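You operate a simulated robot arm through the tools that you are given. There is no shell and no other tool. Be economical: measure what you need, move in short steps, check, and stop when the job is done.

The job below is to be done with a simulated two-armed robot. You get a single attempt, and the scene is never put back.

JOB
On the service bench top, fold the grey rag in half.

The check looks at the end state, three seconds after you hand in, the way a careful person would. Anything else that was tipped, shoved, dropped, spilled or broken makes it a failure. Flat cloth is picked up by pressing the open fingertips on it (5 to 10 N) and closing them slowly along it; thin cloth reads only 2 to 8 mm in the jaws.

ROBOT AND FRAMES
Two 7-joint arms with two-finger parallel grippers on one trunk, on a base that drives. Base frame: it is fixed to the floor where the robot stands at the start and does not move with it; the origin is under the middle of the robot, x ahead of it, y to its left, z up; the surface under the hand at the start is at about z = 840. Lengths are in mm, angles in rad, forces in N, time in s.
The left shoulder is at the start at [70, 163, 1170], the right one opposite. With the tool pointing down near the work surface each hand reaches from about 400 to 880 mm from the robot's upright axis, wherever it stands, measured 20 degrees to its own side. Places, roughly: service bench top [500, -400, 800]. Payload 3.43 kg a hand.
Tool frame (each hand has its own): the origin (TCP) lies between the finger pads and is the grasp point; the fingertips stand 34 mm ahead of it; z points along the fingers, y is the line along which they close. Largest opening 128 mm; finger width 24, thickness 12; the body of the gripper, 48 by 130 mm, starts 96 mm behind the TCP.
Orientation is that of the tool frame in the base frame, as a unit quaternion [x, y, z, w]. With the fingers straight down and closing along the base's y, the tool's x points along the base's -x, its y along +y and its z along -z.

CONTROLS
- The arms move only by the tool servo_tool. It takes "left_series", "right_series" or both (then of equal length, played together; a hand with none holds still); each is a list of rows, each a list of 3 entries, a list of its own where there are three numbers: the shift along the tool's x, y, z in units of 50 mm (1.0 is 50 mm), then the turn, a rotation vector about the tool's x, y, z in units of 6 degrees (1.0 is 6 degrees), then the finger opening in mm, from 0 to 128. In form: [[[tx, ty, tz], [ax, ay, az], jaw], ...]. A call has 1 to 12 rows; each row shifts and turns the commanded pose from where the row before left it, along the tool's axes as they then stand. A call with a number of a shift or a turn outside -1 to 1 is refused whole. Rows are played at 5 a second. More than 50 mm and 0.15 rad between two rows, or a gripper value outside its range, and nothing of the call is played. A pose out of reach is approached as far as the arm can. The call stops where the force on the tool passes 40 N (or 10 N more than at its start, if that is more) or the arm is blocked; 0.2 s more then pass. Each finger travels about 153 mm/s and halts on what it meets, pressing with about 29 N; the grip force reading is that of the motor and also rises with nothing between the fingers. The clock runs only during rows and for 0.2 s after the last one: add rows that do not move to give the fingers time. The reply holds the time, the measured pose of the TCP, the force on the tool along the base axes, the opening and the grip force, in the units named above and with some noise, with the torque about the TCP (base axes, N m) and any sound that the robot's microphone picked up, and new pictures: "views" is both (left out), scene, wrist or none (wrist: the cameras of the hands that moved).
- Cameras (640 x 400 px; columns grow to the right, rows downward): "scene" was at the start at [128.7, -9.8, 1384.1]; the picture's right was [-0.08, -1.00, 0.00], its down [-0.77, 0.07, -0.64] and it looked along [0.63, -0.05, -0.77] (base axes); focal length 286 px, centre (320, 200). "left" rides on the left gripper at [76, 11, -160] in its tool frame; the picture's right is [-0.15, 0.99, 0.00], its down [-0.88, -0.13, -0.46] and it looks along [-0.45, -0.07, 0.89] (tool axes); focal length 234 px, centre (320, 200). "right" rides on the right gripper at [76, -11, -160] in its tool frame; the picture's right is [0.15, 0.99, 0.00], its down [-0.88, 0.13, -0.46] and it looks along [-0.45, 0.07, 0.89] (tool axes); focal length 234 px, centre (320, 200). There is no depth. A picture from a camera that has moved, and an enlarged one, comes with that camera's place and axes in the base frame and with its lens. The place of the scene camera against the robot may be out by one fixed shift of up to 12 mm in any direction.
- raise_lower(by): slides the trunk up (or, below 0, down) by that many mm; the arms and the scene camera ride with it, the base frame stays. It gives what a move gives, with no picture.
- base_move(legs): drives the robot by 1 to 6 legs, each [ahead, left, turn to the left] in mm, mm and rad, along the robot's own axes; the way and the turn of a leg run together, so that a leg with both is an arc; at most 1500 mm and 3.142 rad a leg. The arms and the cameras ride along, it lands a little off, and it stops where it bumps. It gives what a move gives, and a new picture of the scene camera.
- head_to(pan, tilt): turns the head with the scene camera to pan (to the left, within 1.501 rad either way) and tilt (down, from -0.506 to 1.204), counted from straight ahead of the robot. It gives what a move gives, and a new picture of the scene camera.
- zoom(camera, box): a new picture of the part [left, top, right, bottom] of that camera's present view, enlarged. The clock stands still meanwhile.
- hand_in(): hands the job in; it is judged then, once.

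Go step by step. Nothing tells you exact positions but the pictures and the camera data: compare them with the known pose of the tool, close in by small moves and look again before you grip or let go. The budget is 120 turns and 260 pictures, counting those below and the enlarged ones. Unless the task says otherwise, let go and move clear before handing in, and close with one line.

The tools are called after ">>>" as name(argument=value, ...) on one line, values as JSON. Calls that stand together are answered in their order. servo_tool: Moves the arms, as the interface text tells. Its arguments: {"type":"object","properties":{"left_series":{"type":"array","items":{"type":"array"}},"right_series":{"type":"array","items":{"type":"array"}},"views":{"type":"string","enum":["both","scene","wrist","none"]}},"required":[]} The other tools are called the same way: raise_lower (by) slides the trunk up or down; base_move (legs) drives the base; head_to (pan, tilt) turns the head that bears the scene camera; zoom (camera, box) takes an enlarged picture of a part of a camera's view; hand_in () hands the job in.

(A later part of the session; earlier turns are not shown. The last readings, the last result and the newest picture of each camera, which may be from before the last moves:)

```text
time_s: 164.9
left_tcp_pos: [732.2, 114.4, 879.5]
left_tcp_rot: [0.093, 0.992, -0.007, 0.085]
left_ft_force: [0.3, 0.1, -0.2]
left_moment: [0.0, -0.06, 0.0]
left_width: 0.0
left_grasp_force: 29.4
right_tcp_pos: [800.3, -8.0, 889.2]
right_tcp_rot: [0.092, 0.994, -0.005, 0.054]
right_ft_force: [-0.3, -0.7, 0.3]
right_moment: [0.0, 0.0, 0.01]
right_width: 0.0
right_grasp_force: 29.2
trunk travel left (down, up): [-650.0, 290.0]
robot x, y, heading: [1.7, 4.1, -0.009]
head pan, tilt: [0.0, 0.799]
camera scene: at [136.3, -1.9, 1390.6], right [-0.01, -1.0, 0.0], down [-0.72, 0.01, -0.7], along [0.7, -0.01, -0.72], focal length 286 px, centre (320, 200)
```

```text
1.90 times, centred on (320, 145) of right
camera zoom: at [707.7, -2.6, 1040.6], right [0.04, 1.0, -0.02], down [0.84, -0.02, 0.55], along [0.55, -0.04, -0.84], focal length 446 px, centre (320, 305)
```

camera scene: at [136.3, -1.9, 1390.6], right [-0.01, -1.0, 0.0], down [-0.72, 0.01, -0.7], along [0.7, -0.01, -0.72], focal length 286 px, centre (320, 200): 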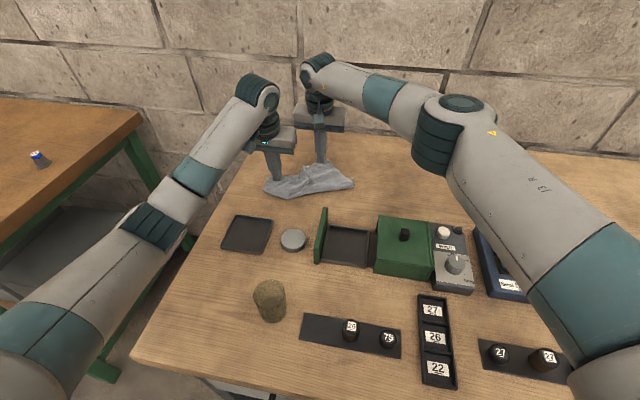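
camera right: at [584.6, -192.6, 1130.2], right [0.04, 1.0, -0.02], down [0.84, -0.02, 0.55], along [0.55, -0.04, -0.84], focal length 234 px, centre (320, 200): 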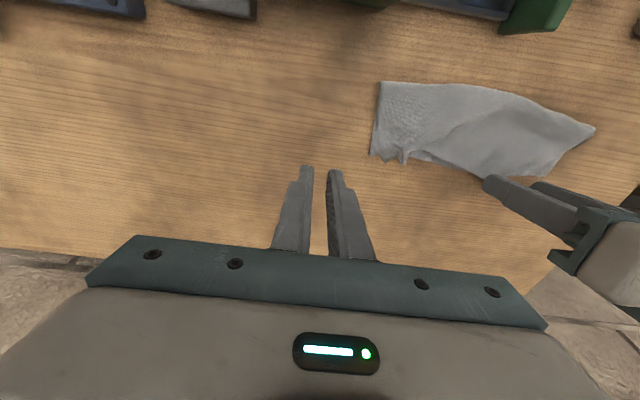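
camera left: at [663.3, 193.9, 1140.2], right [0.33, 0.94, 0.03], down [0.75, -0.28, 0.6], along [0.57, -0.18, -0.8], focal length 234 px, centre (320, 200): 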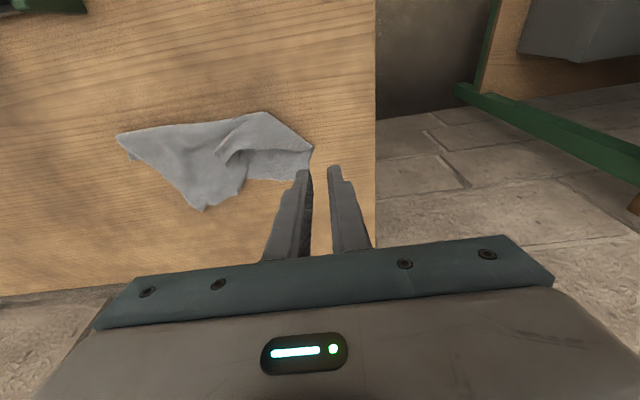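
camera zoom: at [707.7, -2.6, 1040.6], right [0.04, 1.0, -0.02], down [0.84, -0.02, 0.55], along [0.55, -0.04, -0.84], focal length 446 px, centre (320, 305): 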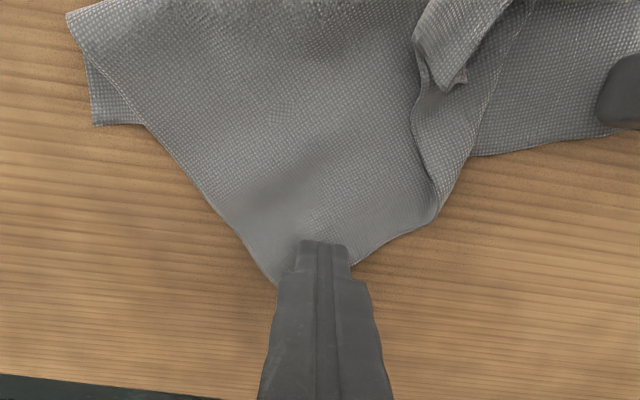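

The view is clear. I'll press with both hands and drag the top layer to the right.

>>> servo_tool(left_series=[[[0.006, 0, 0.03], [0, 0, 0], 0], [[0.006, 0, 0.03], [0, 0, 0], 0], [[0, 0, 0.01], [0, 0, 0], 0], [[0, 0, 0], [0, 0, 0], 0], [[0, 0, 0], [0, 0, 0], 0], [[0, 0, 0], [0, 0, 0], 0], [[0, 0, 0], [0, 0, 0], 0], [[0, 0, 0], [0, 0, 0], 0], [[0, 0, 0], [0, 0, 0], 0], [[0, 0, 0], [0, 0, 0], 0], [[0, 0, 0], [0, 0, 0], 0], [[0, 0, 0], [0, 0, 0], 0]], right_series=[[[0.02, 0, 0.2], [0, 0, 0], 0], [[0.005, 0, 0.05], [0, 0, 0], 0], [[0.002, 0, 0.026], [0, 0, 0], 0], [[-0.03, -0.157, 0], [0, 0, 0], 0], [[-0.03, -0.157, 0], [0, 0, 0], 0], [[-0.03, -0.157, 0], [0, 0, 0], 0], [[-0.03, -0.157, 0], [0, 0, 0], 0], [[-0.03, -0.157, 0], [0, 0, 0], 0], [[-0.03, -0.157, 0], [0, 0, 0], 0], [[-0.03, -0.157, 0], [0, 0, 0], 0], [[-0.03, -0.157, 0], [0, 0, 0], 0], [[-0.03, -0.157, 0], [0, 0, 0], 0]], views="none")

>>> zoom(camera="scene", box=[245, 145, 385, 225])

>>> zoom(camera="right", box=[200, 40, 600, 260])

```text
time_s: 167.5
left_tcp_pos: [733.0, 115.1, 876.2]
left_tcp_rot: [0.093, 0.992, -0.007, 0.085]
left_ft_force: [0.6, 0.6, 3.8]
left_moment: [0.06, 0.0, -0.01]
left_width: 0.1
left_grasp_force: 28.6
right_tcp_pos: [799.3, -79.5, 877.7]
right_tcp_rot: [0.092, 0.994, -0.006, 0.055]
right_ft_force: [1.4, 1.8, 5.6]
right_moment: [0.12, 0.04, 0.0]
right_width: 0.1
right_grasp_force: 28.7
trunk travel left (down, up): [-650.0, 290.0]
robot x, y, heading: [3.6, 0.9, -0.009]
head pan, tilt: [0.0, 0.799]
```

```text
4.57 times, centred on (315, 185) of scene
camera zoom: at [135.6, -1.9, 1390.7], right [-0.01, -1.0, 0.0], down [-0.72, 0.01, -0.7], along [0.7, -0.01, -0.72], focal length 1307 px, centre (343, 269)
```

zoom: 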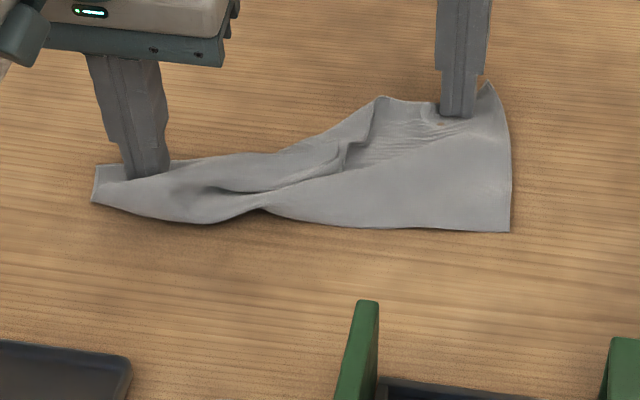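

```text
1.60 times, centred on (400, 150) of right
camera zoom: at [706.4, -74.0, 1027.5], right [0.04, 1.0, -0.02], down [0.84, -0.02, 0.55], along [0.55, -0.04, -0.84], focal length 375 px, centre (192, 280)
```

zoom: 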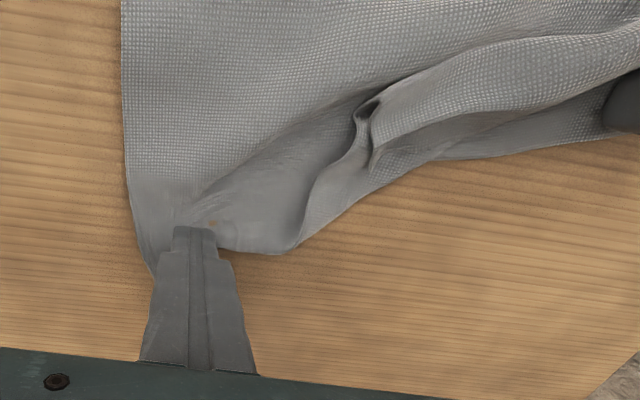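

The right side is now straight, and the pleat's tip, which holds the left corner, is at about (761,4). I'll clear the right hand and use the left to pick that tip and pull it left.

>>> servo_tool(left_series=[[[0, 0, -0.6], [0, 0, 0], 0], [[0, 0, -0.5], [0, 0, 0], 10], [[0, 0, 0], [0, 0, 0], 20], [[-0.3, -0.85, 0], [0, 0, 0], 40], [[-0.2, -0.9, 0], [0, 0, 0], 40], [[0, -0.35, 0], [0, 0, 0], 40], [[0, 0, 0.4], [0, 0, 0], 40], [[0, 0, 0], [0, 0, 0], 40]], right_series=[[[0, 0, -0.6], [0, 0, 0], 0], [[0, 0, -0.9], [0, 0, 0], 0], [[0, -0.6, -0.7], [0, 0, 0], 0], [[0, -0.9, 0], [0, 0, 0], 0], [[0, -0.5, 0], [0, 0, 0], 0], [[0, 0, 0], [0, 0, 0], 0], [[0, 0, 0], [0, 0, 0], 0], [[0, 0, 0], [0, 0, 0], 0]], views="none")

>>> zoom(camera="left", box=[120, 20, 520, 250])

```text
time_s: 169.3
left_tcp_pos: [732.2, 9.5, 913.8]
left_tcp_rot: [0.093, 0.992, -0.007, 0.084]
left_ft_force: [0.0, 0.1, 0.1]
left_moment: [0.01, -0.01, 0.02]
left_width: 39.7
left_grasp_force: 0.0
right_tcp_pos: [770.0, -174.3, 983.9]
right_tcp_rot: [0.093, 0.994, -0.004, 0.053]
right_ft_force: [0.2, -0.1, -0.5]
right_moment: [0.0, -0.02, 0.01]
right_width: 0.2
right_grasp_force: 29.4
trunk travel left (down, up): [-650.0, 290.0]
robot x, y, heading: [2.9, -0.1, -0.011]
head pan, tilt: [0.0, 0.799]
```

```text
1.60 times, centred on (320, 135) of left
camera zoom: at [634.9, 38.7, 1057.5], right [0.33, 0.94, 0.03], down [0.75, -0.28, 0.6], along [0.57, -0.18, -0.8], focal length 375 px, centre (320, 304)
```

zoom: 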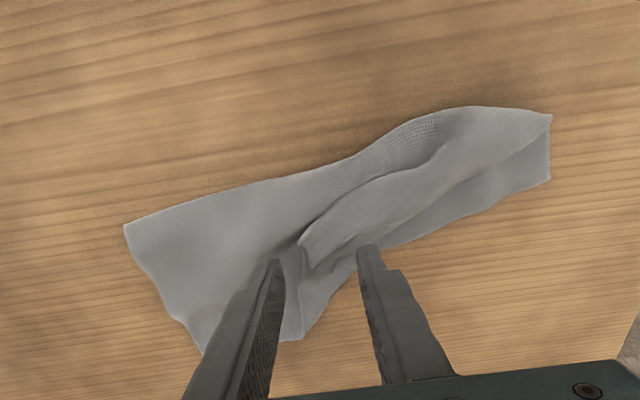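

>>> servo_tool(left_series=[[[0.01, 0, 0.3], [0, 0, 0], 40], [[0.01, 0, 0.3], [0, 0, 0], 40], [[0, 0, 0], [0, 0, 0], 32], [[0, 0, 0], [0, 0, 0], 24], [[0, 0, 0], [0, 0, 0], 16], [[0, 0, 0], [0, 0, 0], 8], [[0, 0, 0], [0, 0, 0], 0], [[0, 0, 0], [0, 0, 0], 0], [[-0.03, 0, -0.2], [0, 0, 0], 0], [[-0.03, 0, -0.2], [0, 0, 0], 0], [[-0.03, 0, -0.2], [0, 0, 0], 0], [[0, 0, 0], [0, 0, 0], 0]], views="none")

>>> zoom(camera="left", box=[120, 20, 520, 250])

```text
time_s: 171.9
left_tcp_pos: [736.1, 8.3, 915.6]
left_tcp_rot: [0.092, 0.992, -0.006, 0.084]
left_ft_force: [-1.1, -0.1, 0.4]
left_moment: [0.0, 0.02, -0.02]
left_width: 2.5
left_grasp_force: 29.2
right_tcp_pos: [770.3, -174.3, 983.8]
right_tcp_rot: [0.093, 0.994, -0.005, 0.054]
right_ft_force: [-0.2, -0.1, 0.4]
right_moment: [0.01, -0.02, 0.01]
right_width: 0.0
right_grasp_force: 29.1
trunk travel left (down, up): [-650.0, 290.0]
robot x, y, heading: [0.3, 3.8, -0.011]
head pan, tilt: [0.0, 0.799]
```

```text
1.60 times, centred on (320, 135) of left
camera zoom: at [638.9, 38.2, 1058.5], right [0.33, 0.94, 0.03], down [0.75, -0.28, 0.6], along [0.57, -0.18, -0.8], focal length 375 px, centre (320, 304)
```

zoom: 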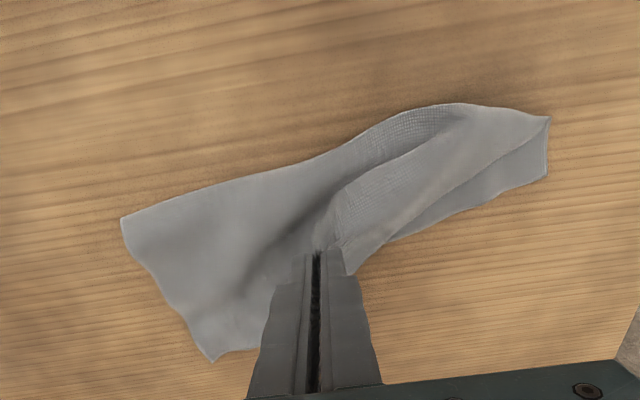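

Gripped. I'll lift the left corner, carry it out to the left, and bring it toward the robot to roll the crease nearer on that side.

>>> servo_tool(left_series=[[[0.034, 0.404, -0.25], [0, 0, 0], 0], [[0.034, 0.404, -0.25], [0, 0, 0], 0], [[0.034, 0.404, -0.25], [0, 0, 0], 0], [[0.034, 0.404, -0.25], [0, 0, 0], 0], [[0.034, 0.404, -0.25], [0, 0, 0], 0], [[0.359, 0.054, -0.062], [0, 0, 0], 0], [[0.359, 0.054, -0.062], [0, 0, 0], 0], [[0.359, 0.054, -0.062], [0, 0, 0], 0], [[0.359, 0.054, -0.062], [0, 0, 0], 0], [[0.359, 0.054, -0.062], [0, 0, 0], 0], [[0, 0, 0], [0, 0, 0], 0]], views="wrist")

>>> zoom(camera="scene", box=[235, 135, 375, 225])

```text
time_s: 174.3
left_tcp_pos: [650.6, 141.0, 975.2]
left_tcp_rot: [0.093, 0.992, -0.007, 0.084]
left_ft_force: [0.3, 0.6, -0.2]
left_moment: [-0.03, 0.02, -0.03]
left_width: 2.6
left_grasp_force: 28.8
right_tcp_pos: [771.2, -174.3, 984.0]
right_tcp_rot: [0.094, 0.994, -0.006, 0.054]
right_ft_force: [-0.6, 0.1, -0.3]
right_moment: [0.0, 0.0, 0.01]
right_width: 0.0
right_grasp_force: 29.0
trunk travel left (down, up): [-650.0, 290.0]
robot x, y, heading: [5.7, 0.9, -0.007]
head pan, tilt: [0.0, 0.799]
camera left: at [553.0, 170.5, 1119.0], right [0.33, 0.95, 0.03], down [0.75, -0.28, 0.6], along [0.57, -0.17, -0.8], focal length 234 px, centre (320, 200)
```

left: 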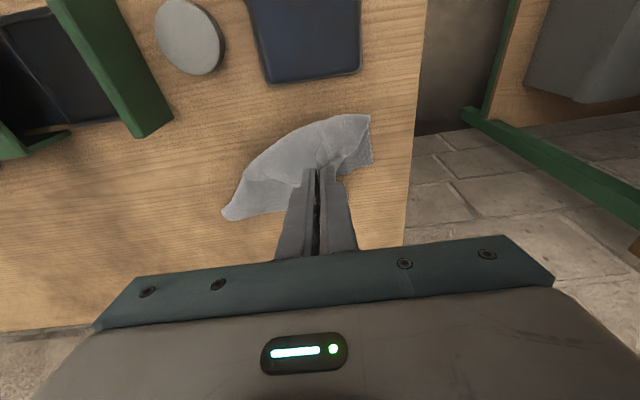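

```text
4.44 times, centred on (305, 180) of scene
camera zoom: at [137.3, -2.3, 1390.5], right [-0.01, -1.0, 0.0], down [-0.72, 0.01, -0.7], along [0.7, -0.01, -0.72], focal length 1271 px, centre (387, 289)
```

zoom: 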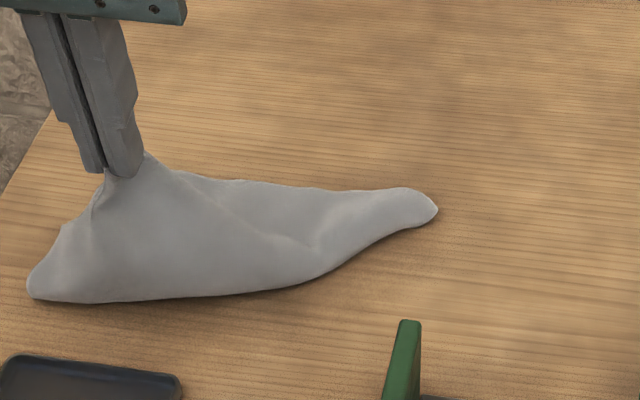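

The whole rag is now bunched diagonally from that one corner. The cleanest recovery is a reset: lift it fully off the bench by this corner so all the folds drop out, and look.

>>> servo_tool(left_series=[[[-0.2, -0.2, -0.9], [0, 0, 0], 0], [[-0.3, -0.2, -0.9], [0, 0, 0], 0], [[-0.3, -0.3, -0.85], [0, 0, 0], 0], [[-0.3, -0.4, -0.8], [0, 0, 0], 0], [[-0.3, -0.4, -0.8], [0, 0, 0], 0], [[-0.2, -0.4, -0.6], [0, 0, 0], 0], [[0, 0, 0], [0, 0, 0], 0], [[0, 0, 0], [0, 0, 0], 0], [[0, 0, 0], [0, 0, 0], 0], [[0, 0, 0], [0, 0, 0], 0]], views="scene")

```text
time_s: 176.5
left_tcp_pos: [668.9, 41.9, 1227.4]
left_tcp_rot: [0.093, 0.992, -0.008, 0.085]
left_ft_force: [-0.1, 0.3, 0.5]
left_moment: [-0.02, 0.01, -0.02]
left_width: 2.5
left_grasp_force: 28.4
right_tcp_pos: [771.1, -173.8, 984.3]
right_tcp_rot: [0.093, 0.994, -0.006, 0.054]
right_ft_force: [-0.8, 0.3, 0.4]
right_moment: [-0.01, 0.0, -0.01]
right_width: 0.0
right_grasp_force: 28.6
trunk travel left (down, up): [-650.0, 290.0]
robot x, y, heading: [-0.4, 1.0, -0.013]
head pan, tilt: [0.0, 0.799]
camera scene: at [137.2, -1.7, 1390.5], right [-0.01, -1.0, 0.0], down [-0.72, 0.01, -0.7], along [0.7, -0.01, -0.72], focal length 286 px, centre (320, 200)
```

scene: 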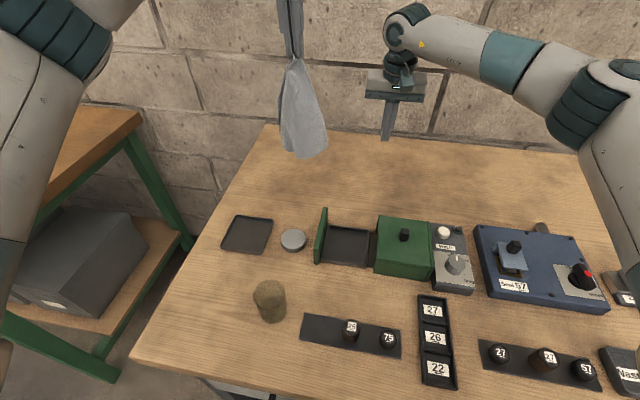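

>>> zoom(camera="scene", box=[250, 30, 370, 170])

```text
2.86 times, centred on (310, 100) of scene
camera zoom: at [137.2, -1.7, 1390.5], right [-0.01, -1.0, 0.0], down [-0.72, 0.01, -0.7], along [0.7, -0.01, -0.72], focal length 817 px, centre (349, 486)
```

zoom: 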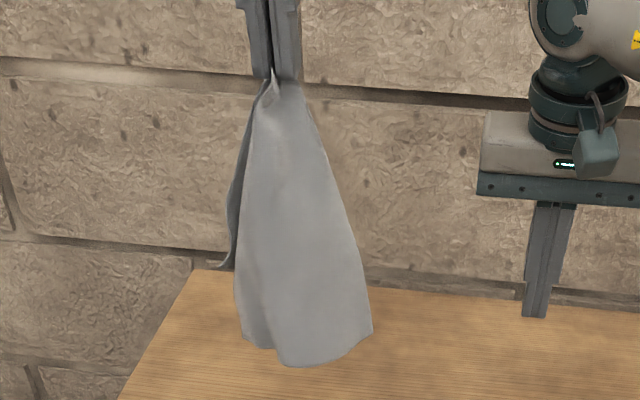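

It hangs nearly straight, with its bottom edge spread. I'll lay it down so the bottom edge touches at the far side, drawing the held edge toward me to spread it flat.

>>> servo_tool(left_series=[[[-0.84, 0, 0.146], [0, 0, 0], 0], [[-0.84, 0, 0.146], [0, 0, 0], 0], [[-0.84, 0, 0.146], [0, 0, 0], 0], [[0.165, 0, 0.98], [0, 0, 0], 0], [[0.165, 0, 0.98], [0, 0, 0], 0], [[0.165, 0, 0.9], [0, 0, 0], 0], [[0, 0, 0], [0, 0, 0], 0], [[0, 0, 0], [0, 0, 0], 0]], views="none")

>>> servo_tool(left_series=[[[0.324, 0, 0.265], [0, 0, 0], 0], [[0.324, 0, 0.265], [0, 0, 0], 0], [[0.324, 0, 0.265], [0, 0, 0], 0], [[0.324, 0, 0.265], [0, 0, 0], 0], [[0.324, 0, 0.265], [0, 0, 0], 0], [[0.324, 0, 0.265], [0, 0, 0], 0], [[0.324, 0, 0.265], [0, 0, 0], 0], [[0.324, 0, 0.265], [0, 0, 0], 0], [[0.324, 0, 0.265], [0, 0, 0], 0], [[0.324, 0, 0.265], [0, 0, 0], 0], [[0.324, 0, 0.265], [0, 0, 0], 0], [[0.324, 0, 0.2], [0, 0, 0], 0]], views="scene")

```text
time_s: 178.3
left_tcp_pos: [795.1, 16.5, 1082.8]
left_tcp_rot: [0.092, 0.992, -0.007, 0.084]
left_ft_force: [-0.1, 0.1, -1.3]
left_moment: [0.01, -0.02, -0.02]
left_width: 2.4
left_grasp_force: 28.5
right_tcp_pos: [769.7, -174.7, 983.9]
right_tcp_rot: [0.093, 0.994, -0.006, 0.054]
right_ft_force: [0.3, 0.3, 0.3]
right_moment: [0.02, -0.02, 0.0]
right_width: 0.1
right_grasp_force: 29.1
trunk travel left (down, up): [-650.0, 290.0]
robot x, y, heading: [6.9, 0.3, -0.011]
head pan, tilt: [0.0, 0.799]
```

```text
time_s: 180.9
left_tcp_pos: [632.5, 47.0, 896.5]
left_tcp_rot: [0.094, 0.992, -0.007, 0.084]
left_ft_force: [0.5, -0.5, 1.5]
left_moment: [-0.01, -0.02, -0.02]
left_width: 2.5
left_grasp_force: 29.3
right_tcp_pos: [769.5, -173.7, 985.0]
right_tcp_rot: [0.093, 0.994, -0.007, 0.053]
right_ft_force: [1.5, 0.9, -0.2]
right_moment: [0.02, 0.03, 0.02]
right_width: 0.3
right_grasp_force: 28.9
trunk travel left (down, up): [-650.0, 290.0]
robot x, y, heading: [4.2, -0.3, -0.007]
head pan, tilt: [0.0, 0.799]
camera scene: at [136.7, -1.6, 1390.6], right [-0.01, -1.0, 0.0], down [-0.72, 0.01, -0.7], along [0.7, -0.01, -0.72], focal length 286 px, centre (320, 200)
```

scene: 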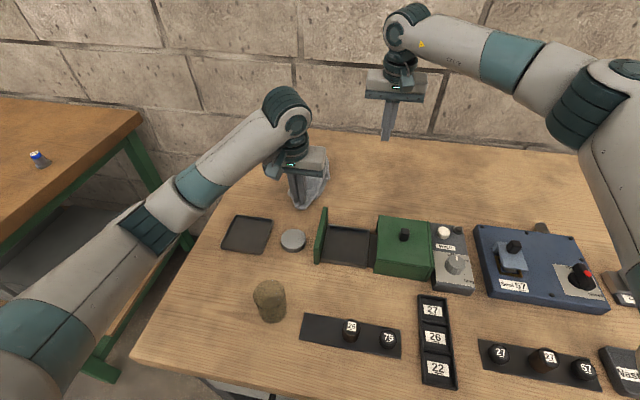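

>>> servo_tool(left_series=[[[0.04, 0, 0.2], [0, 0, 0], 0], [[0.01, 0, 0.09], [0, 0, 0], 0], [[0, 0, 0], [0, 0, 0], 10], [[0, 0, 0], [0, 0, 0], 20], [[0, 0, -0.5], [0, 0, 0], 24], [[0, 0, -1], [0, 0, 0], 24], [[0, 0.9, 0], [0, 0, 0], 24], [[0, 1, 0], [0, 0, 0], 24], [[0, 0.9, 0], [0, 0, 0], 24]], views="none")

>>> zoom(camera="scene", box=[245, 140, 385, 230])

```text
time_s: 182.9
left_tcp_pos: [645.3, 189.4, 955.3]
left_tcp_rot: [0.094, 0.992, -0.007, 0.085]
left_ft_force: [0.3, 0.2, 0.0]
left_moment: [-0.04, 0.01, 0.01]
left_width: 24.1
left_grasp_force: 0.0
right_tcp_pos: [770.0, -173.1, 984.4]
right_tcp_rot: [0.092, 0.994, -0.006, 0.054]
right_ft_force: [-0.4, 0.7, 0.3]
right_moment: [-0.07, 0.0, -0.04]
right_width: 0.0
right_grasp_force: 29.6
trunk travel left (down, up): [-650.0, 290.0]
robot x, y, heading: [-0.6, 1.8, -0.011]
head pan, tilt: [0.0, 0.799]
```

```text
4.44 times, centred on (315, 185) of scene
camera zoom: at [136.7, -0.6, 1390.6], right [-0.01, -1.0, 0.0], down [-0.72, 0.01, -0.7], along [0.7, -0.01, -0.72], focal length 1271 px, centre (342, 267)
```

zoom: 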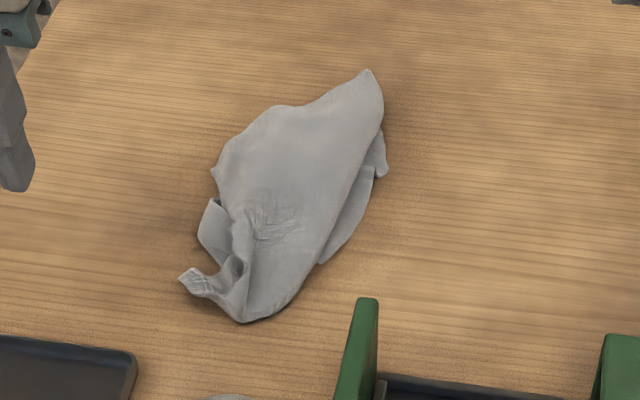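

It settled with both sides folded under. I'll take one look from the left hand camera to see which corners and edges are exposed.

>>> zoom(camera="left", box=[20, 60, 320, 240])

>>> zoom(camera="right", box=[340, 20, 640, 220])

```text
2.13 times, centred on (170, 150) of left
camera zoom: at [548.6, 218.8, 1098.5], right [0.33, 0.94, 0.02], down [0.75, -0.28, 0.6], along [0.57, -0.18, -0.8], focal length 500 px, centre (640, 307)
```

zoom: 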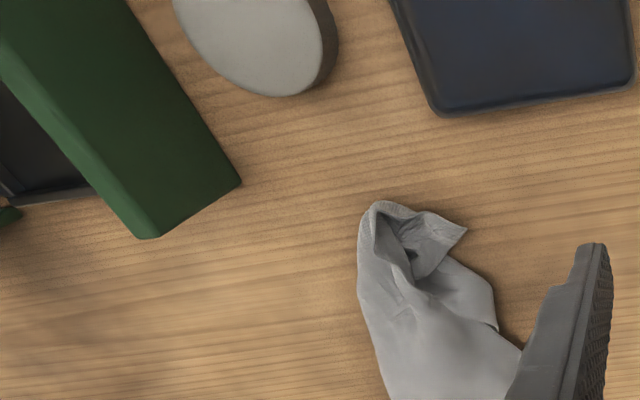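

```text
2.00 times, centred on (490, 120) of right
camera zoom: at [678.0, -168.7, 1136.0], right [0.04, 1.0, -0.02], down [0.84, -0.02, 0.55], along [0.55, -0.04, -0.84], focal length 468 px, centre (-20, 360)
```

zoom: 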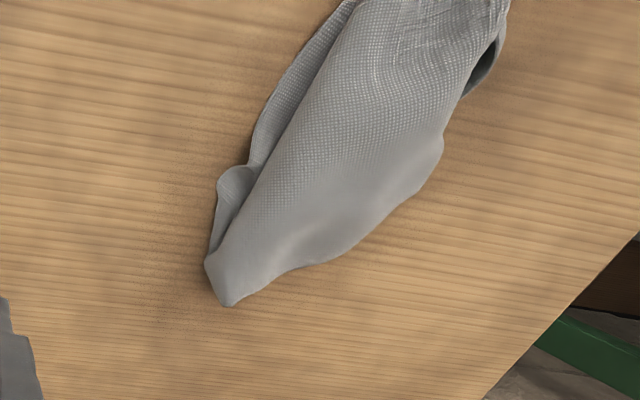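

The left corner BL is exposed at about (643,89), and another corner seems to poke out on the right at about (749,-36). I'll bring the left over BL, and turn the right hand so its jaws straddle only that protruding corner.

>>> servo_tool(left_series=[[[-0.11, -0.7, 0.02], [0, 0, 0], 36], [[-0.11, -0.7, 0.02], [0, 0, 0], 36], [[-0.11, -0.7, 0.02], [0, 0, 0], 36], [[0.1, 0, 0.58], [0, 0, 0], 36], [[0.1, 0, 0.58], [0, 0, 0], 36], [[0, 0, 0], [0, 0, 0], 36], [[0, 0, 0], [0, 0, 0], 36], [[0, 0, 0], [0, 0, 0], 36], [[0, 0, 0], [0, 0, 0], 36], [[0, 0, 0], [0, 0, 0], 36], [[0, 0, 0], [0, 0, 0], 36], [[0, 0, 0], [0, 0, 0], 36]], right_series=[[[0, 0, 0], [0, 1, 0], 10], [[0.29, 0.81, 0], [0, 0, 0], 20], [[0.29, 0.81, 0], [0, 0, 0], 30], [[0.29, 0.81, 0], [0, 0, 0], 36], [[0, 0, 0], [0, 0, 1], 36], [[0, 0, 0], [0, 0, 1], 36], [[0, 0, 0], [0, 0, 1], 36], [[0, 0, 0], [0, 0, 1], 36], [[0, 0, 0], [0, 0, 1], 36], [[0, 0, 0], [0, 0, 1], 36], [[0, 0, 0], [0, 0, 1], 36], [[0, 0, 0], [0, 0, 1], 36]], views="wrist")

```text
time_s: 185.5
left_tcp_pos: [643.6, 82.9, 896.8]
left_tcp_rot: [0.093, 0.992, -0.007, 0.084]
left_ft_force: [0.6, 0.3, 0.7]
left_moment: [-0.02, 0.01, 0.03]
left_width: 35.9
left_grasp_force: 0.1
right_tcp_pos: [749.7, -48.3, 985.4]
right_tcp_rot: [0.49, 0.872, 0.0, 0.002]
right_ft_force: [-0.2, 0.0, -0.4]
right_moment: [0.01, -0.01, 0.02]
right_width: 36.0
right_grasp_force: 0.1
trunk travel left (down, up): [-650.0, 290.0]
robot x, y, heading: [0.4, 2.2, -0.006]
head pan, tilt: [0.0, 0.799]
camera right: at [700.9, 10.1, 1145.2], right [0.77, 0.64, 0.0], down [0.57, -0.69, 0.46], along [0.29, -0.35, -0.89], focal length 234 px, centre (320, 200)
camera left: at [546.4, 111.4, 1038.7], right [0.33, 0.94, 0.03], down [0.75, -0.28, 0.6], along [0.57, -0.18, -0.8], focal length 234 px, centre (320, 200)
```

right: 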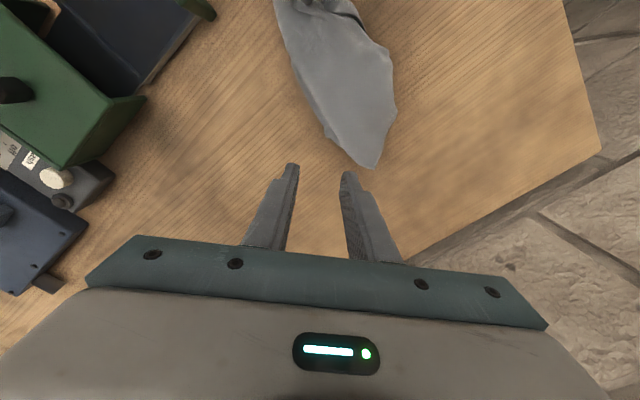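
left: 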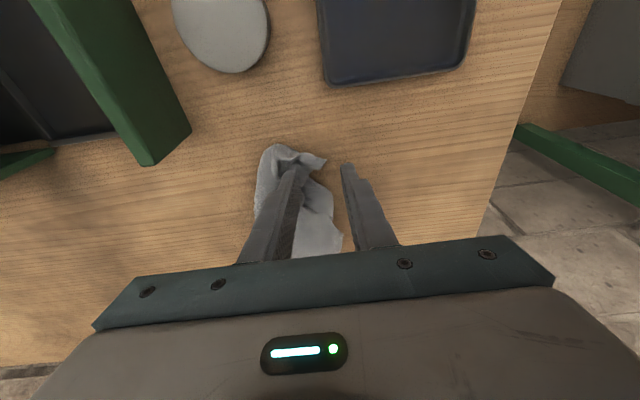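

>>> servo_tool(left_series=[[[0.12, 0, 0], [0, 0, 0], 36], [[0.03, 0, 0.18], [0, 0, 0], 36], [[0.03, 0, 0.18], [0, 0, 0], 36], [[0.005, 0, 0.04], [0, 0, 0], 34], [[0, 0, 0], [0, 0, 0], 28], [[0, 0, 0], [0, 0, 0], 22], [[0, 0, 0], [0, 0, 0], 16], [[0, 0, 0], [0, 0, 0], 10], [[0, 0, 0], [0, 0, 0], 4], [[0, 0, 0], [0, 0, 0], 0], [[0, 0, 0], [0, 0, 0], 0]], views="none")

>>> zoom(camera="right", box=[250, 0, 430, 180])

>>> zoom(camera="left", box=[230, 110, 410, 250])

```text
time_s: 187.9
left_tcp_pos: [634.9, 82.9, 876.7]
left_tcp_rot: [0.094, 0.992, -0.008, 0.085]
left_ft_force: [0.3, -3.0, 17.8]
left_moment: [-0.14, 0.08, 0.0]
left_width: 2.0
left_grasp_force: 28.9
right_tcp_pos: [749.1, -48.2, 987.0]
right_tcp_rot: [0.49, 0.871, 0.001, 0.002]
right_ft_force: [0.6, -0.7, -1.2]
right_moment: [0.0, 0.0, 0.04]
right_width: 36.0
right_grasp_force: 0.0
trunk travel left (down, up): [-650.0, 290.0]
robot x, y, heading: [-0.4, 5.0, -0.01]
head pan, tilt: [0.0, 0.799]
```

```text
2.22 times, centred on (340, 90) of right
camera zoom: at [699.1, 9.3, 1146.4], right [0.77, 0.64, 0.0], down [0.57, -0.68, 0.46], along [0.3, -0.35, -0.89], focal length 520 px, centre (276, 444)
```

zoom: 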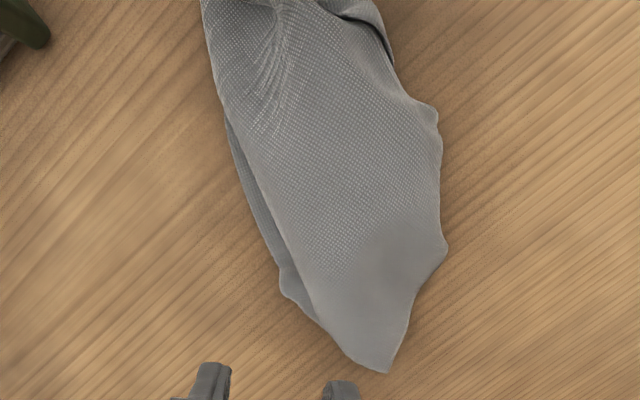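

```text
2.86 times, centred on (320, 180) of left
camera zoom: at [538.6, 111.4, 1019.6], right [0.33, 0.94, 0.03], down [0.75, -0.28, 0.6], along [0.57, -0.18, -0.8], focal length 669 px, centre (320, 257)
```

zoom: 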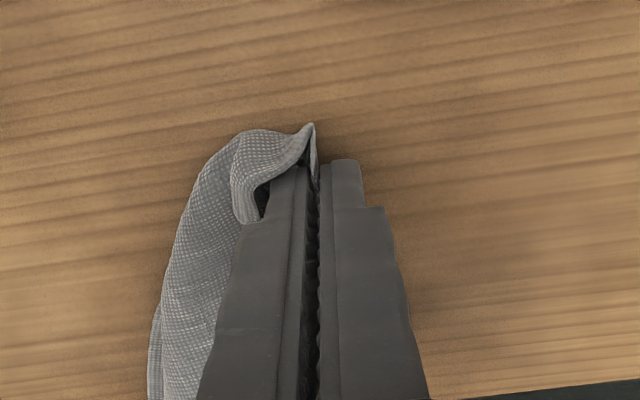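

The left hand has the BL corner. On the right, a sliver of the lower layer's edge shows, running from about (665,12) to (743,-31). I'll rotate the right hand so its jaws close along that edge with only a small overlap.

>>> servo_tool(right_series=[[[0, 0, 0], [0, 0, 1], 30], [[0, 0, 0], [0, 0, 1], 30], [[0, 0, 0], [0, 0, 1], 30], [[0, 0, 0], [0, 0, 1], 30], [[0, 0, 0], [0, 0, 1], 30], [[0, 0, 0], [0, 0, 1], 30], [[0, 0, 0], [0, 0, 1], 30], [[0, 0, 0], [0, 0, 1], 30], [[0, 0, 0], [0, 0, 1], 30], [[0, 0, 0], [0, 0, 1], 30], [[0.08, -0.488, 0], [0, 0, 0], 30], [[0.08, -0.488, 0], [0, 0, 0], 30]], views="none")

>>> servo_tool(right_series=[[[0, 0, 0.8], [0, -1, 0], 30], [[0, 0, 0.75], [0, 0, 0], 30], [[0, 0, 0], [0, 0, 0], 30]], views="none")

>>> zoom(camera="right", box=[180, 40, 460, 250])

```text
time_s: 190.5
left_tcp_pos: [636.0, 82.8, 876.4]
left_tcp_rot: [0.093, 0.992, -0.008, 0.087]
left_ft_force: [1.1, -3.3, 22.2]
left_moment: [-0.2, 0.1, 0.05]
left_width: 2.0
left_grasp_force: 28.9
right_tcp_pos: [708.8, -17.8, 986.7]
right_tcp_rot: [0.86, 0.51, 0.002, 0.002]
right_ft_force: [-0.5, 0.0, -0.7]
right_moment: [0.04, -0.03, 0.01]
right_width: 30.0
right_grasp_force: 0.0
trunk travel left (down, up): [-650.0, 290.0]
robot x, y, heading: [6.8, 5.3, -0.008]
head pan, tilt: [0.0, 0.799]
```

```text
time_s: 191.3
left_tcp_pos: [635.1, 82.9, 876.6]
left_tcp_rot: [0.093, 0.992, -0.008, 0.085]
left_ft_force: [0.8, -2.4, 23.2]
left_moment: [-0.12, 0.07, 0.01]
left_width: 1.9
left_grasp_force: 28.6
right_tcp_pos: [707.2, -20.6, 908.6]
right_tcp_rot: [0.859, 0.509, -0.042, 0.028]
right_ft_force: [0.0, 0.0, 0.5]
right_moment: [-0.02, 0.02, 0.02]
right_width: 29.8
right_grasp_force: 0.1
trunk travel left (down, up): [-650.0, 290.0]
robot x, y, heading: [4.1, 1.6, -0.009]
head pan, tilt: [0.0, 0.799]
```

```text
1.90 times, centred on (320, 145) of right
camera zoom: at [742.1, 65.0, 1060.5], right [0.94, -0.35, -0.01], down [-0.29, -0.79, 0.55], along [-0.2, -0.51, -0.84], focal length 446 px, centre (320, 305)
```

zoom: 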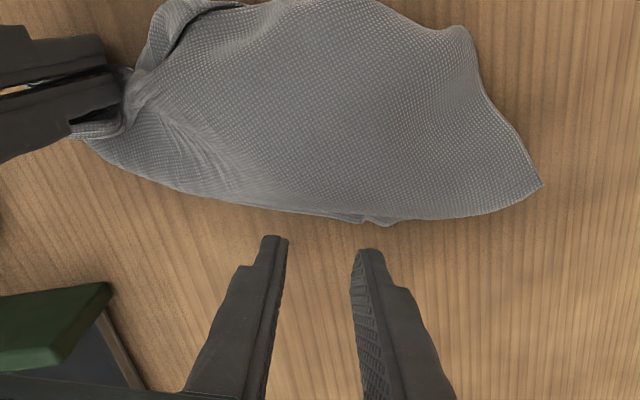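

That sliver is too thin to grip safely. I'll lift the rag by its true corner with the left hand, so that it hangs freely, and then pinch a hanging side edge in the air with the right hand.

>>> servo_tool(left_series=[[[0, 0, 0], [0, 0, 0], 0], [[0, 0, 0], [0, 0, 0], 0], [[-0.1, 0, -0.9], [0, 0, 0], 0], [[-0.1, 0, -0.9], [0, 0, 0], 0], [[-0.15, 0, -0.9], [0, 0, 0], 0], [[-0.15, 0, -0.9], [0, 0, 0], 0], [[-0.15, 0, -0.9], [0, 0, 0], 0], [[-0.15, 0, -0.9], [0, 0, 0], 0], [[-0.15, 0, -0.9], [0, 0, 0], 0], [[-0.15, 0, -0.9], [0, 0, 0], 0], [[0, 0, 0], [0, 0, 0], 0], [[0, 0, 0], [0, 0, 0], 0]], right_series=[[[-0.9, 0, -0.1], [0, 0, 0], 40], [[-0.9, 0, -0.1], [0, 0, 0], 60], [[-0.5, 0, -0.5], [0, 0, 0], 60], [[0, 0, -0.5], [0, 0, 0], 60], [[0, 0, 0], [0, 0, 0], 60], [[0, 0, 0], [0, 0, 0], 60], [[0, 0, 0], [0, 0, 0], 60], [[0, 0, 0], [0, 0, 0], 60], [[0, 0, 0], [0, 0, 0], 60], [[0, 0, 0], [0, 0, 0], 60], [[0, 0, 0], [0, 0, 0], 60], [[0, 0, 0], [0, 0, 0], 60]], views="scene")

>>> zoom(camera="scene", box=[200, 0, 440, 180])

>>> zoom(camera="right", box=[0, 0, 640, 260])

```text
time_s: 193.9
left_tcp_pos: [629.7, 82.8, 1241.0]
left_tcp_rot: [0.093, 0.992, -0.007, 0.084]
left_ft_force: [-0.2, -0.3, 0.8]
left_moment: [-0.02, 0.01, -0.02]
left_width: 2.1
left_grasp_force: 29.4
right_tcp_pos: [656.7, -115.4, 979.9]
right_tcp_rot: [0.859, 0.509, -0.044, 0.028]
right_ft_force: [0.2, 0.2, -0.8]
right_moment: [-0.05, -0.04, -0.02]
right_width: 59.6
right_grasp_force: 0.0
trunk travel left (down, up): [-650.0, 290.0]
robot x, y, heading: [3.0, 0.9, -0.011]
head pan, tilt: [0.0, 0.799]
camera scene: at [136.7, -2.0, 1390.6], right [-0.01, -1.0, 0.0], down [-0.72, 0.01, -0.7], along [0.7, -0.01, -0.72], focal length 286 px, centre (320, 200)
```

scene: 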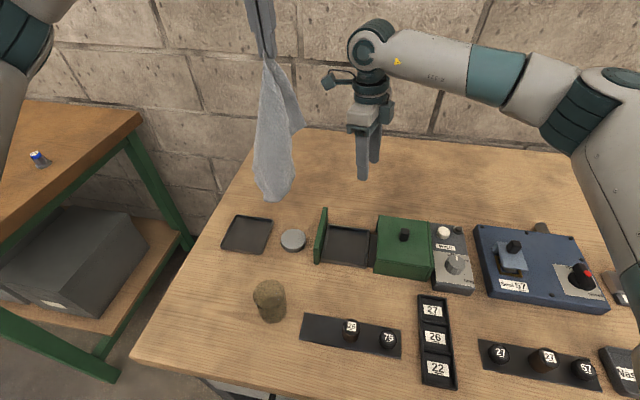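

```text
2.22 times, centred on (320, 90) of scene
camera zoom: at [136.7, -2.0, 1390.6], right [-0.01, -1.0, 0.0], down [-0.72, 0.01, -0.7], along [0.7, -0.01, -0.72], focal length 636 px, centre (320, 444)
```

zoom: 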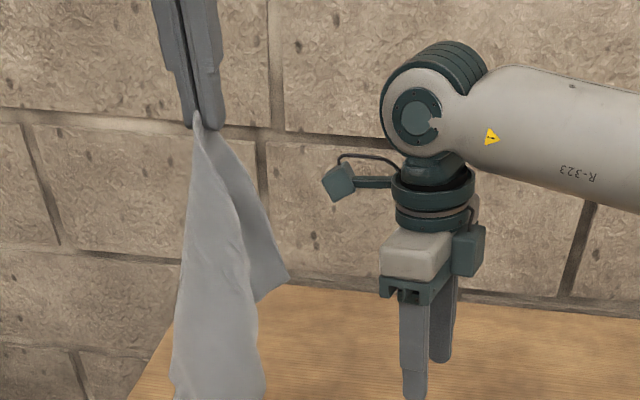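

```text
1.00 times, centred on (320, 130) of right (not enlarged: the box is as wide or as high as the picture)
camera zoom: at [691.4, -29.7, 1130.3], right [0.94, -0.35, -0.01], down [-0.28, -0.79, 0.55], along [-0.2, -0.51, -0.84], focal length 234 px, centre (320, 270)
```

zoom: 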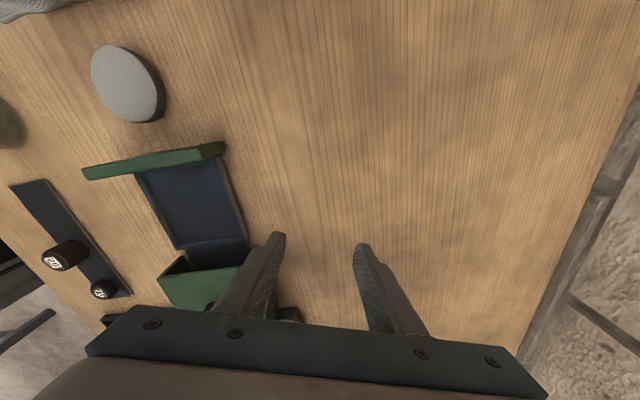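

A corner sticks out clearly on the right side of the hanging rag. I need its depth, so I'll look from the left hand camera.

>>> zoom(camera="left", box=[100, 60, 500, 260])

```text
1.60 times, centred on (300, 160) of left
camera zoom: at [533.6, 111.8, 1383.6], right [0.33, 0.94, 0.03], down [0.75, -0.28, 0.6], along [0.57, -0.18, -0.8], focal length 375 px, centre (352, 264)
```

zoom: 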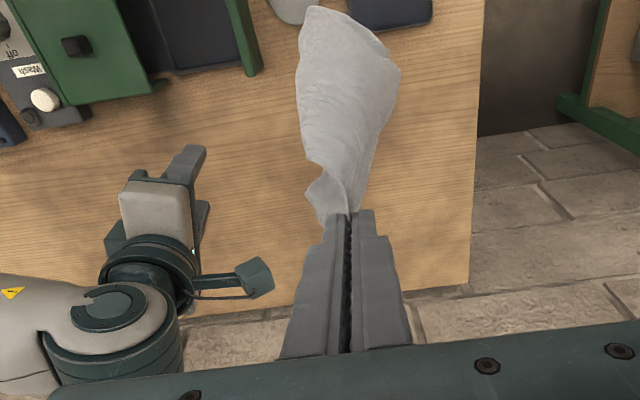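

Combining both views, the free corner hangs at about (672,21,1045). I'll tilt the right hand so its fingers point toward the corner from the right, well clear of the left hand, and bring it to a stand-off.

>>> servo_tool(right_series=[[[0, 0, 0], [0, 1, 0], 44], [[0, 0, 0], [0, 1, 0], 44], [[0, 0, 0], [0, 1, 0], 44], [[0, 0, 0], [0, 1, 0], 44], [[0, 0, 0], [0, 1, 0], 44], [[0, 0, 0], [0, 1, 0], 44], [[0, 0, 0], [0, 1, 0], 44], [[0, 0, 0], [0, 1, 0], 44], [[0, 0, 0], [0, 1, 0], 44], [[0.737, -0.553, -0.228], [0, 0, 0], 44], [[0.737, -0.553, -0.228], [0, 0, 0], 44], [[0, 0, 0], [0, 0, 0], 44]], views="none")

>>> zoom(camera="right", box=[120, 0, 520, 260])

>>> zoom(camera="scene", box=[220, 30, 400, 180])

```text
time_s: 196.5
left_tcp_pos: [629.7, 81.6, 1239.6]
left_tcp_rot: [0.094, 0.992, -0.007, 0.084]
left_ft_force: [-1.0, -0.2, -0.5]
left_moment: [0.01, -0.01, 0.07]
left_width: 1.9
left_grasp_force: 29.3
right_tcp_pos: [623.3, -62.3, 1049.5]
right_tcp_rot: [0.785, 0.467, 0.351, -0.207]
right_ft_force: [0.7, 0.3, 0.2]
right_moment: [0.02, 0.03, 0.02]
right_width: 43.8
right_grasp_force: 0.0
trunk travel left (down, up): [-650.0, 290.0]
robot x, y, heading: [0.8, 4.7, -0.014]
head pan, tilt: [0.0, 0.799]
```

```text
1.54 times, centred on (320, 130) of right
camera zoom: at [581.9, -116.6, 1212.6], right [0.91, -0.39, 0.11], down [-0.33, -0.88, -0.35], along [0.23, 0.28, -0.93], focal length 360 px, centre (320, 308)
```

zoom: 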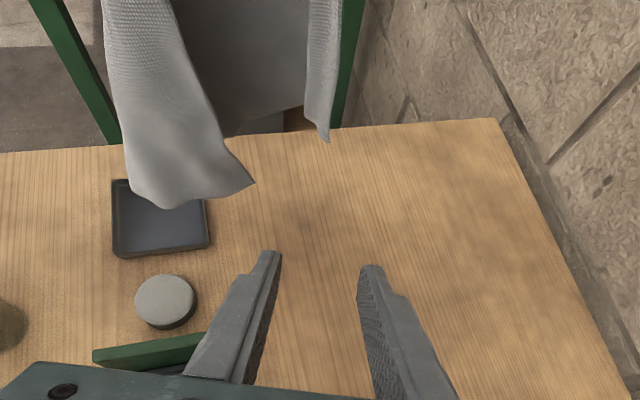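

```text
2.67 times, centred on (310, 105) of scene
camera zoom: at [137.1, -3.1, 1390.5], right [-0.01, -1.0, 0.0], down [-0.72, 0.01, -0.7], along [0.7, -0.01, -0.72], focal length 763 px, centre (347, 453)
```

zoom: 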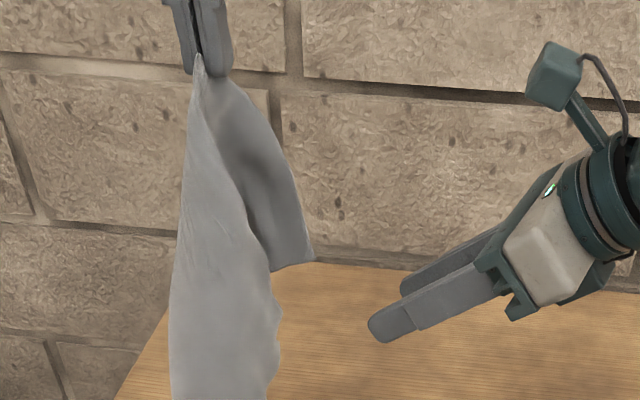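

The two views agree well: the free corner is at (660,14,1065). I'll raise the right hand, advance so the corner is between its fingers, and close.

>>> servo_tool(right_series=[[[0.63, -0.19, -0.57], [0, 0, 0], 44], [[0.344, 0, 0.383], [0, 0, 0], 44], [[0.344, 0, 0.383], [0, 0, 0], 44], [[0.344, 0, 0.383], [0, 0, 0], 44], [[0, 0, 0], [0, 0, 0], 44], [[0, 0, 0], [0, 0, 0], 30], [[0, 0, 0], [0, 0, 0], 15], [[0, 0, 0], [0, 0, 0], 0], [[0, 0, 0], [0, 0, 0], 0]], views="none")

>>> zoom(camera="scene", box=[220, 30, 400, 180])

```text
time_s: 198.5
left_tcp_pos: [630.4, 81.4, 1239.9]
left_tcp_rot: [0.093, 0.992, -0.007, 0.084]
left_ft_force: [-0.5, 0.4, 0.1]
left_moment: [0.01, 0.02, 0.0]
left_width: 1.6
left_grasp_force: 27.9
right_tcp_pos: [651.6, 12.3, 1092.1]
right_tcp_rot: [0.786, 0.466, 0.351, -0.206]
right_ft_force: [-0.5, 0.1, 0.6]
right_moment: [-0.03, 0.04, 0.0]
right_width: 1.7
right_grasp_force: 28.7
trunk travel left (down, up): [-650.0, 290.0]
robot x, y, heading: [1.9, -1.1, -0.009]
head pan, tilt: [0.0, 0.799]
```

```text
2.67 times, centred on (310, 105) of scene
camera zoom: at [137.0, -1.8, 1390.5], right [-0.01, -1.0, 0.0], down [-0.72, 0.01, -0.7], along [0.7, -0.01, -0.72], focal length 763 px, centre (347, 453)
```

zoom: 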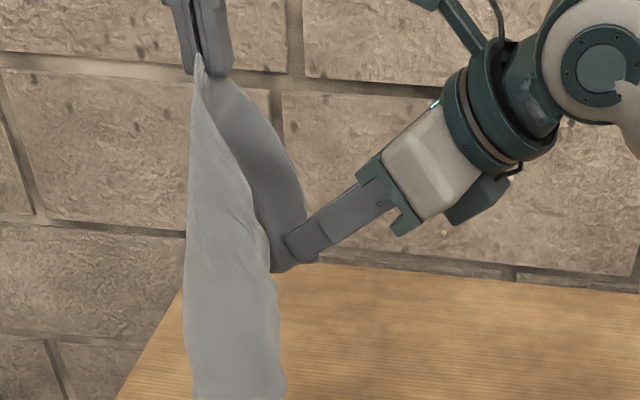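

The right hand has that corner (1.7 mm, a single layer). Now I'll bring it up and out to the right, level with the left, and rotate it back to vertical so the rag hangs like a curtain.

>>> servo_tool(right_series=[[[0.0925, 0.155, -0.75], [0, 0, 0], 0], [[0.0925, 0.155, -0.75], [0, 0, 0], 0], [[0.0925, 0.155, -0.75], [0, 0, 0], 0], [[0.0925, 0.155, -0.75], [0, 0, 0], 0], [[0, 0, 0], [0, -1, 0], 0], [[0, 0, 0], [0, -1, 0], 0], [[0, 0, 0], [0, -1, 0], 0], [[0, 0, 0], [0, -1, 0], 0], [[0, 0, 0], [0, -1, 0], 0], [[0, 0, 0], [0, -1, 0], 0], [[0, 0, 0], [0, -1, 0], 0], [[0, 0, 0], [0, -1, 0], 0]], views="scene")

```text
time_s: 201.1
left_tcp_pos: [629.6, 82.4, 1240.9]
left_tcp_rot: [0.094, 0.992, -0.009, 0.086]
left_ft_force: [0.9, -28.3, -4.1]
left_moment: [-1.08, -0.09, 0.05]
left_width: 2.0
left_grasp_force: 29.5
right_tcp_pos: [631.0, -87.4, 1207.0]
right_tcp_rot: [0.86, 0.509, 0.003, 0.001]
right_ft_force: [-1.5, 29.3, 4.0]
right_moment: [0.8, -0.03, 0.22]
right_width: 1.9
right_grasp_force: 28.6
trunk travel left (down, up): [-650.0, 290.0]
robot x, y, heading: [2.8, 2.7, -0.01]
head pan, tilt: [0.0, 0.799]
camera scene: at [136.4, -0.9, 1390.6], right [-0.01, -1.0, 0.0], down [-0.72, 0.01, -0.7], along [0.7, -0.01, -0.72], focal length 286 px, centre (320, 200)
```

scene: 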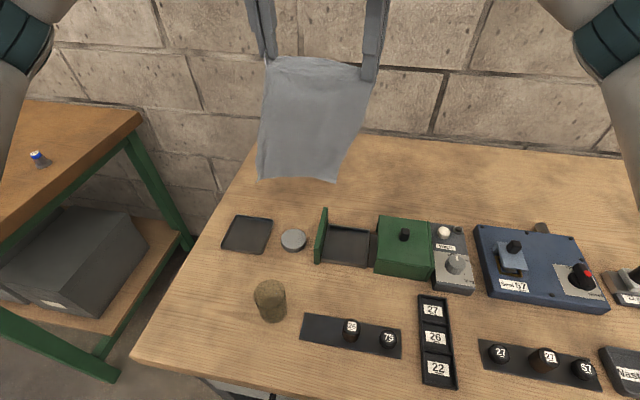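

The rag now hangs flat like a curtain, about 203 wide and 257 tall, from two corners. I'll relax the tension, level it, and lower it until the bottom edge just reaches the bench.

>>> servo_tool(left_series=[[[0, 0, 0], [0, 0, 0], 0], [[0.014, 0.009, 0.369], [0, 0, 0], 0], [[0.014, 0.009, 0.369], [0, 0, 0], 0], [[0.014, 0.009, 0.369], [0, 0, 0], 0], [[0.014, 0.009, 0.369], [0, 0, 0], 0], [[0.014, 0.009, 0.369], [0, 0, 0], 0], [[0.014, 0.009, 0.33], [0, 0, 0], 0], [[0, 0, 0], [0, 0, 0], 0], [[0, 0, 0], [0, 0, 0], 0]], right_series=[[[0.088, -0.048, -0.24], [0, 0, 0], 0], [[0.024, 0.044, 0.366], [0, 0, 0], 0], [[0.024, 0.044, 0.366], [0, 0, 0], 0], [[0.024, 0.044, 0.366], [0, 0, 0], 0], [[0.024, 0.044, 0.366], [0, 0, 0], 0], [[0.024, 0.044, 0.366], [0, 0, 0], 0], [[0.024, 0.044, 0.33], [0, 0, 0], 0], [[0, 0, 0], [0, 0, 0], 0], [[0, 0, 0], [0, 0, 0], 0]], views="none")

>>> zoom(camera="scene", box=[210, 60, 410, 240])

```text
time_s: 203.1
left_tcp_pos: [644.1, 82.1, 1132.5]
left_tcp_rot: [0.094, 0.992, -0.008, 0.084]
left_ft_force: [-0.1, -15.2, -0.2]
left_moment: [-0.59, -0.02, 0.0]
left_width: 2.2
left_grasp_force: 29.0
right_tcp_pos: [646.5, -84.7, 1110.2]
right_tcp_rot: [0.86, 0.51, 0.001, 0.001]
right_ft_force: [-0.2, 15.8, 0.0]
right_moment: [0.43, 0.02, 0.11]
right_width: 2.0
right_grasp_force: 28.9
trunk travel left (down, up): [-650.0, 290.0]
robot x, y, heading: [5.3, 2.8, -0.008]
head pan, tilt: [0.0, 0.799]
```

```text
2.22 times, centred on (310, 150) of scene
camera zoom: at [137.0, -1.9, 1390.5], right [-0.01, -1.0, 0.0], down [-0.72, 0.01, -0.7], along [0.7, -0.01, -0.72], focal length 636 px, centre (342, 311)
```

zoom: 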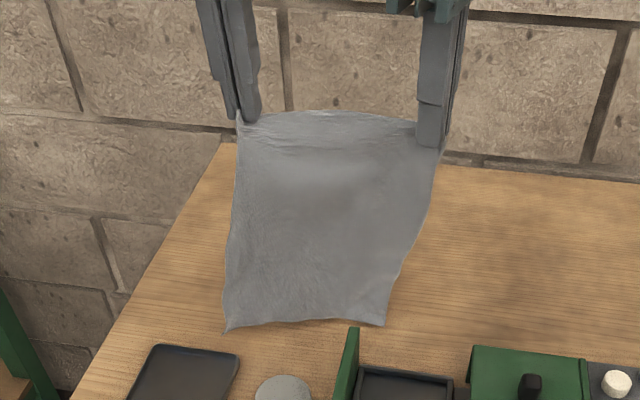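

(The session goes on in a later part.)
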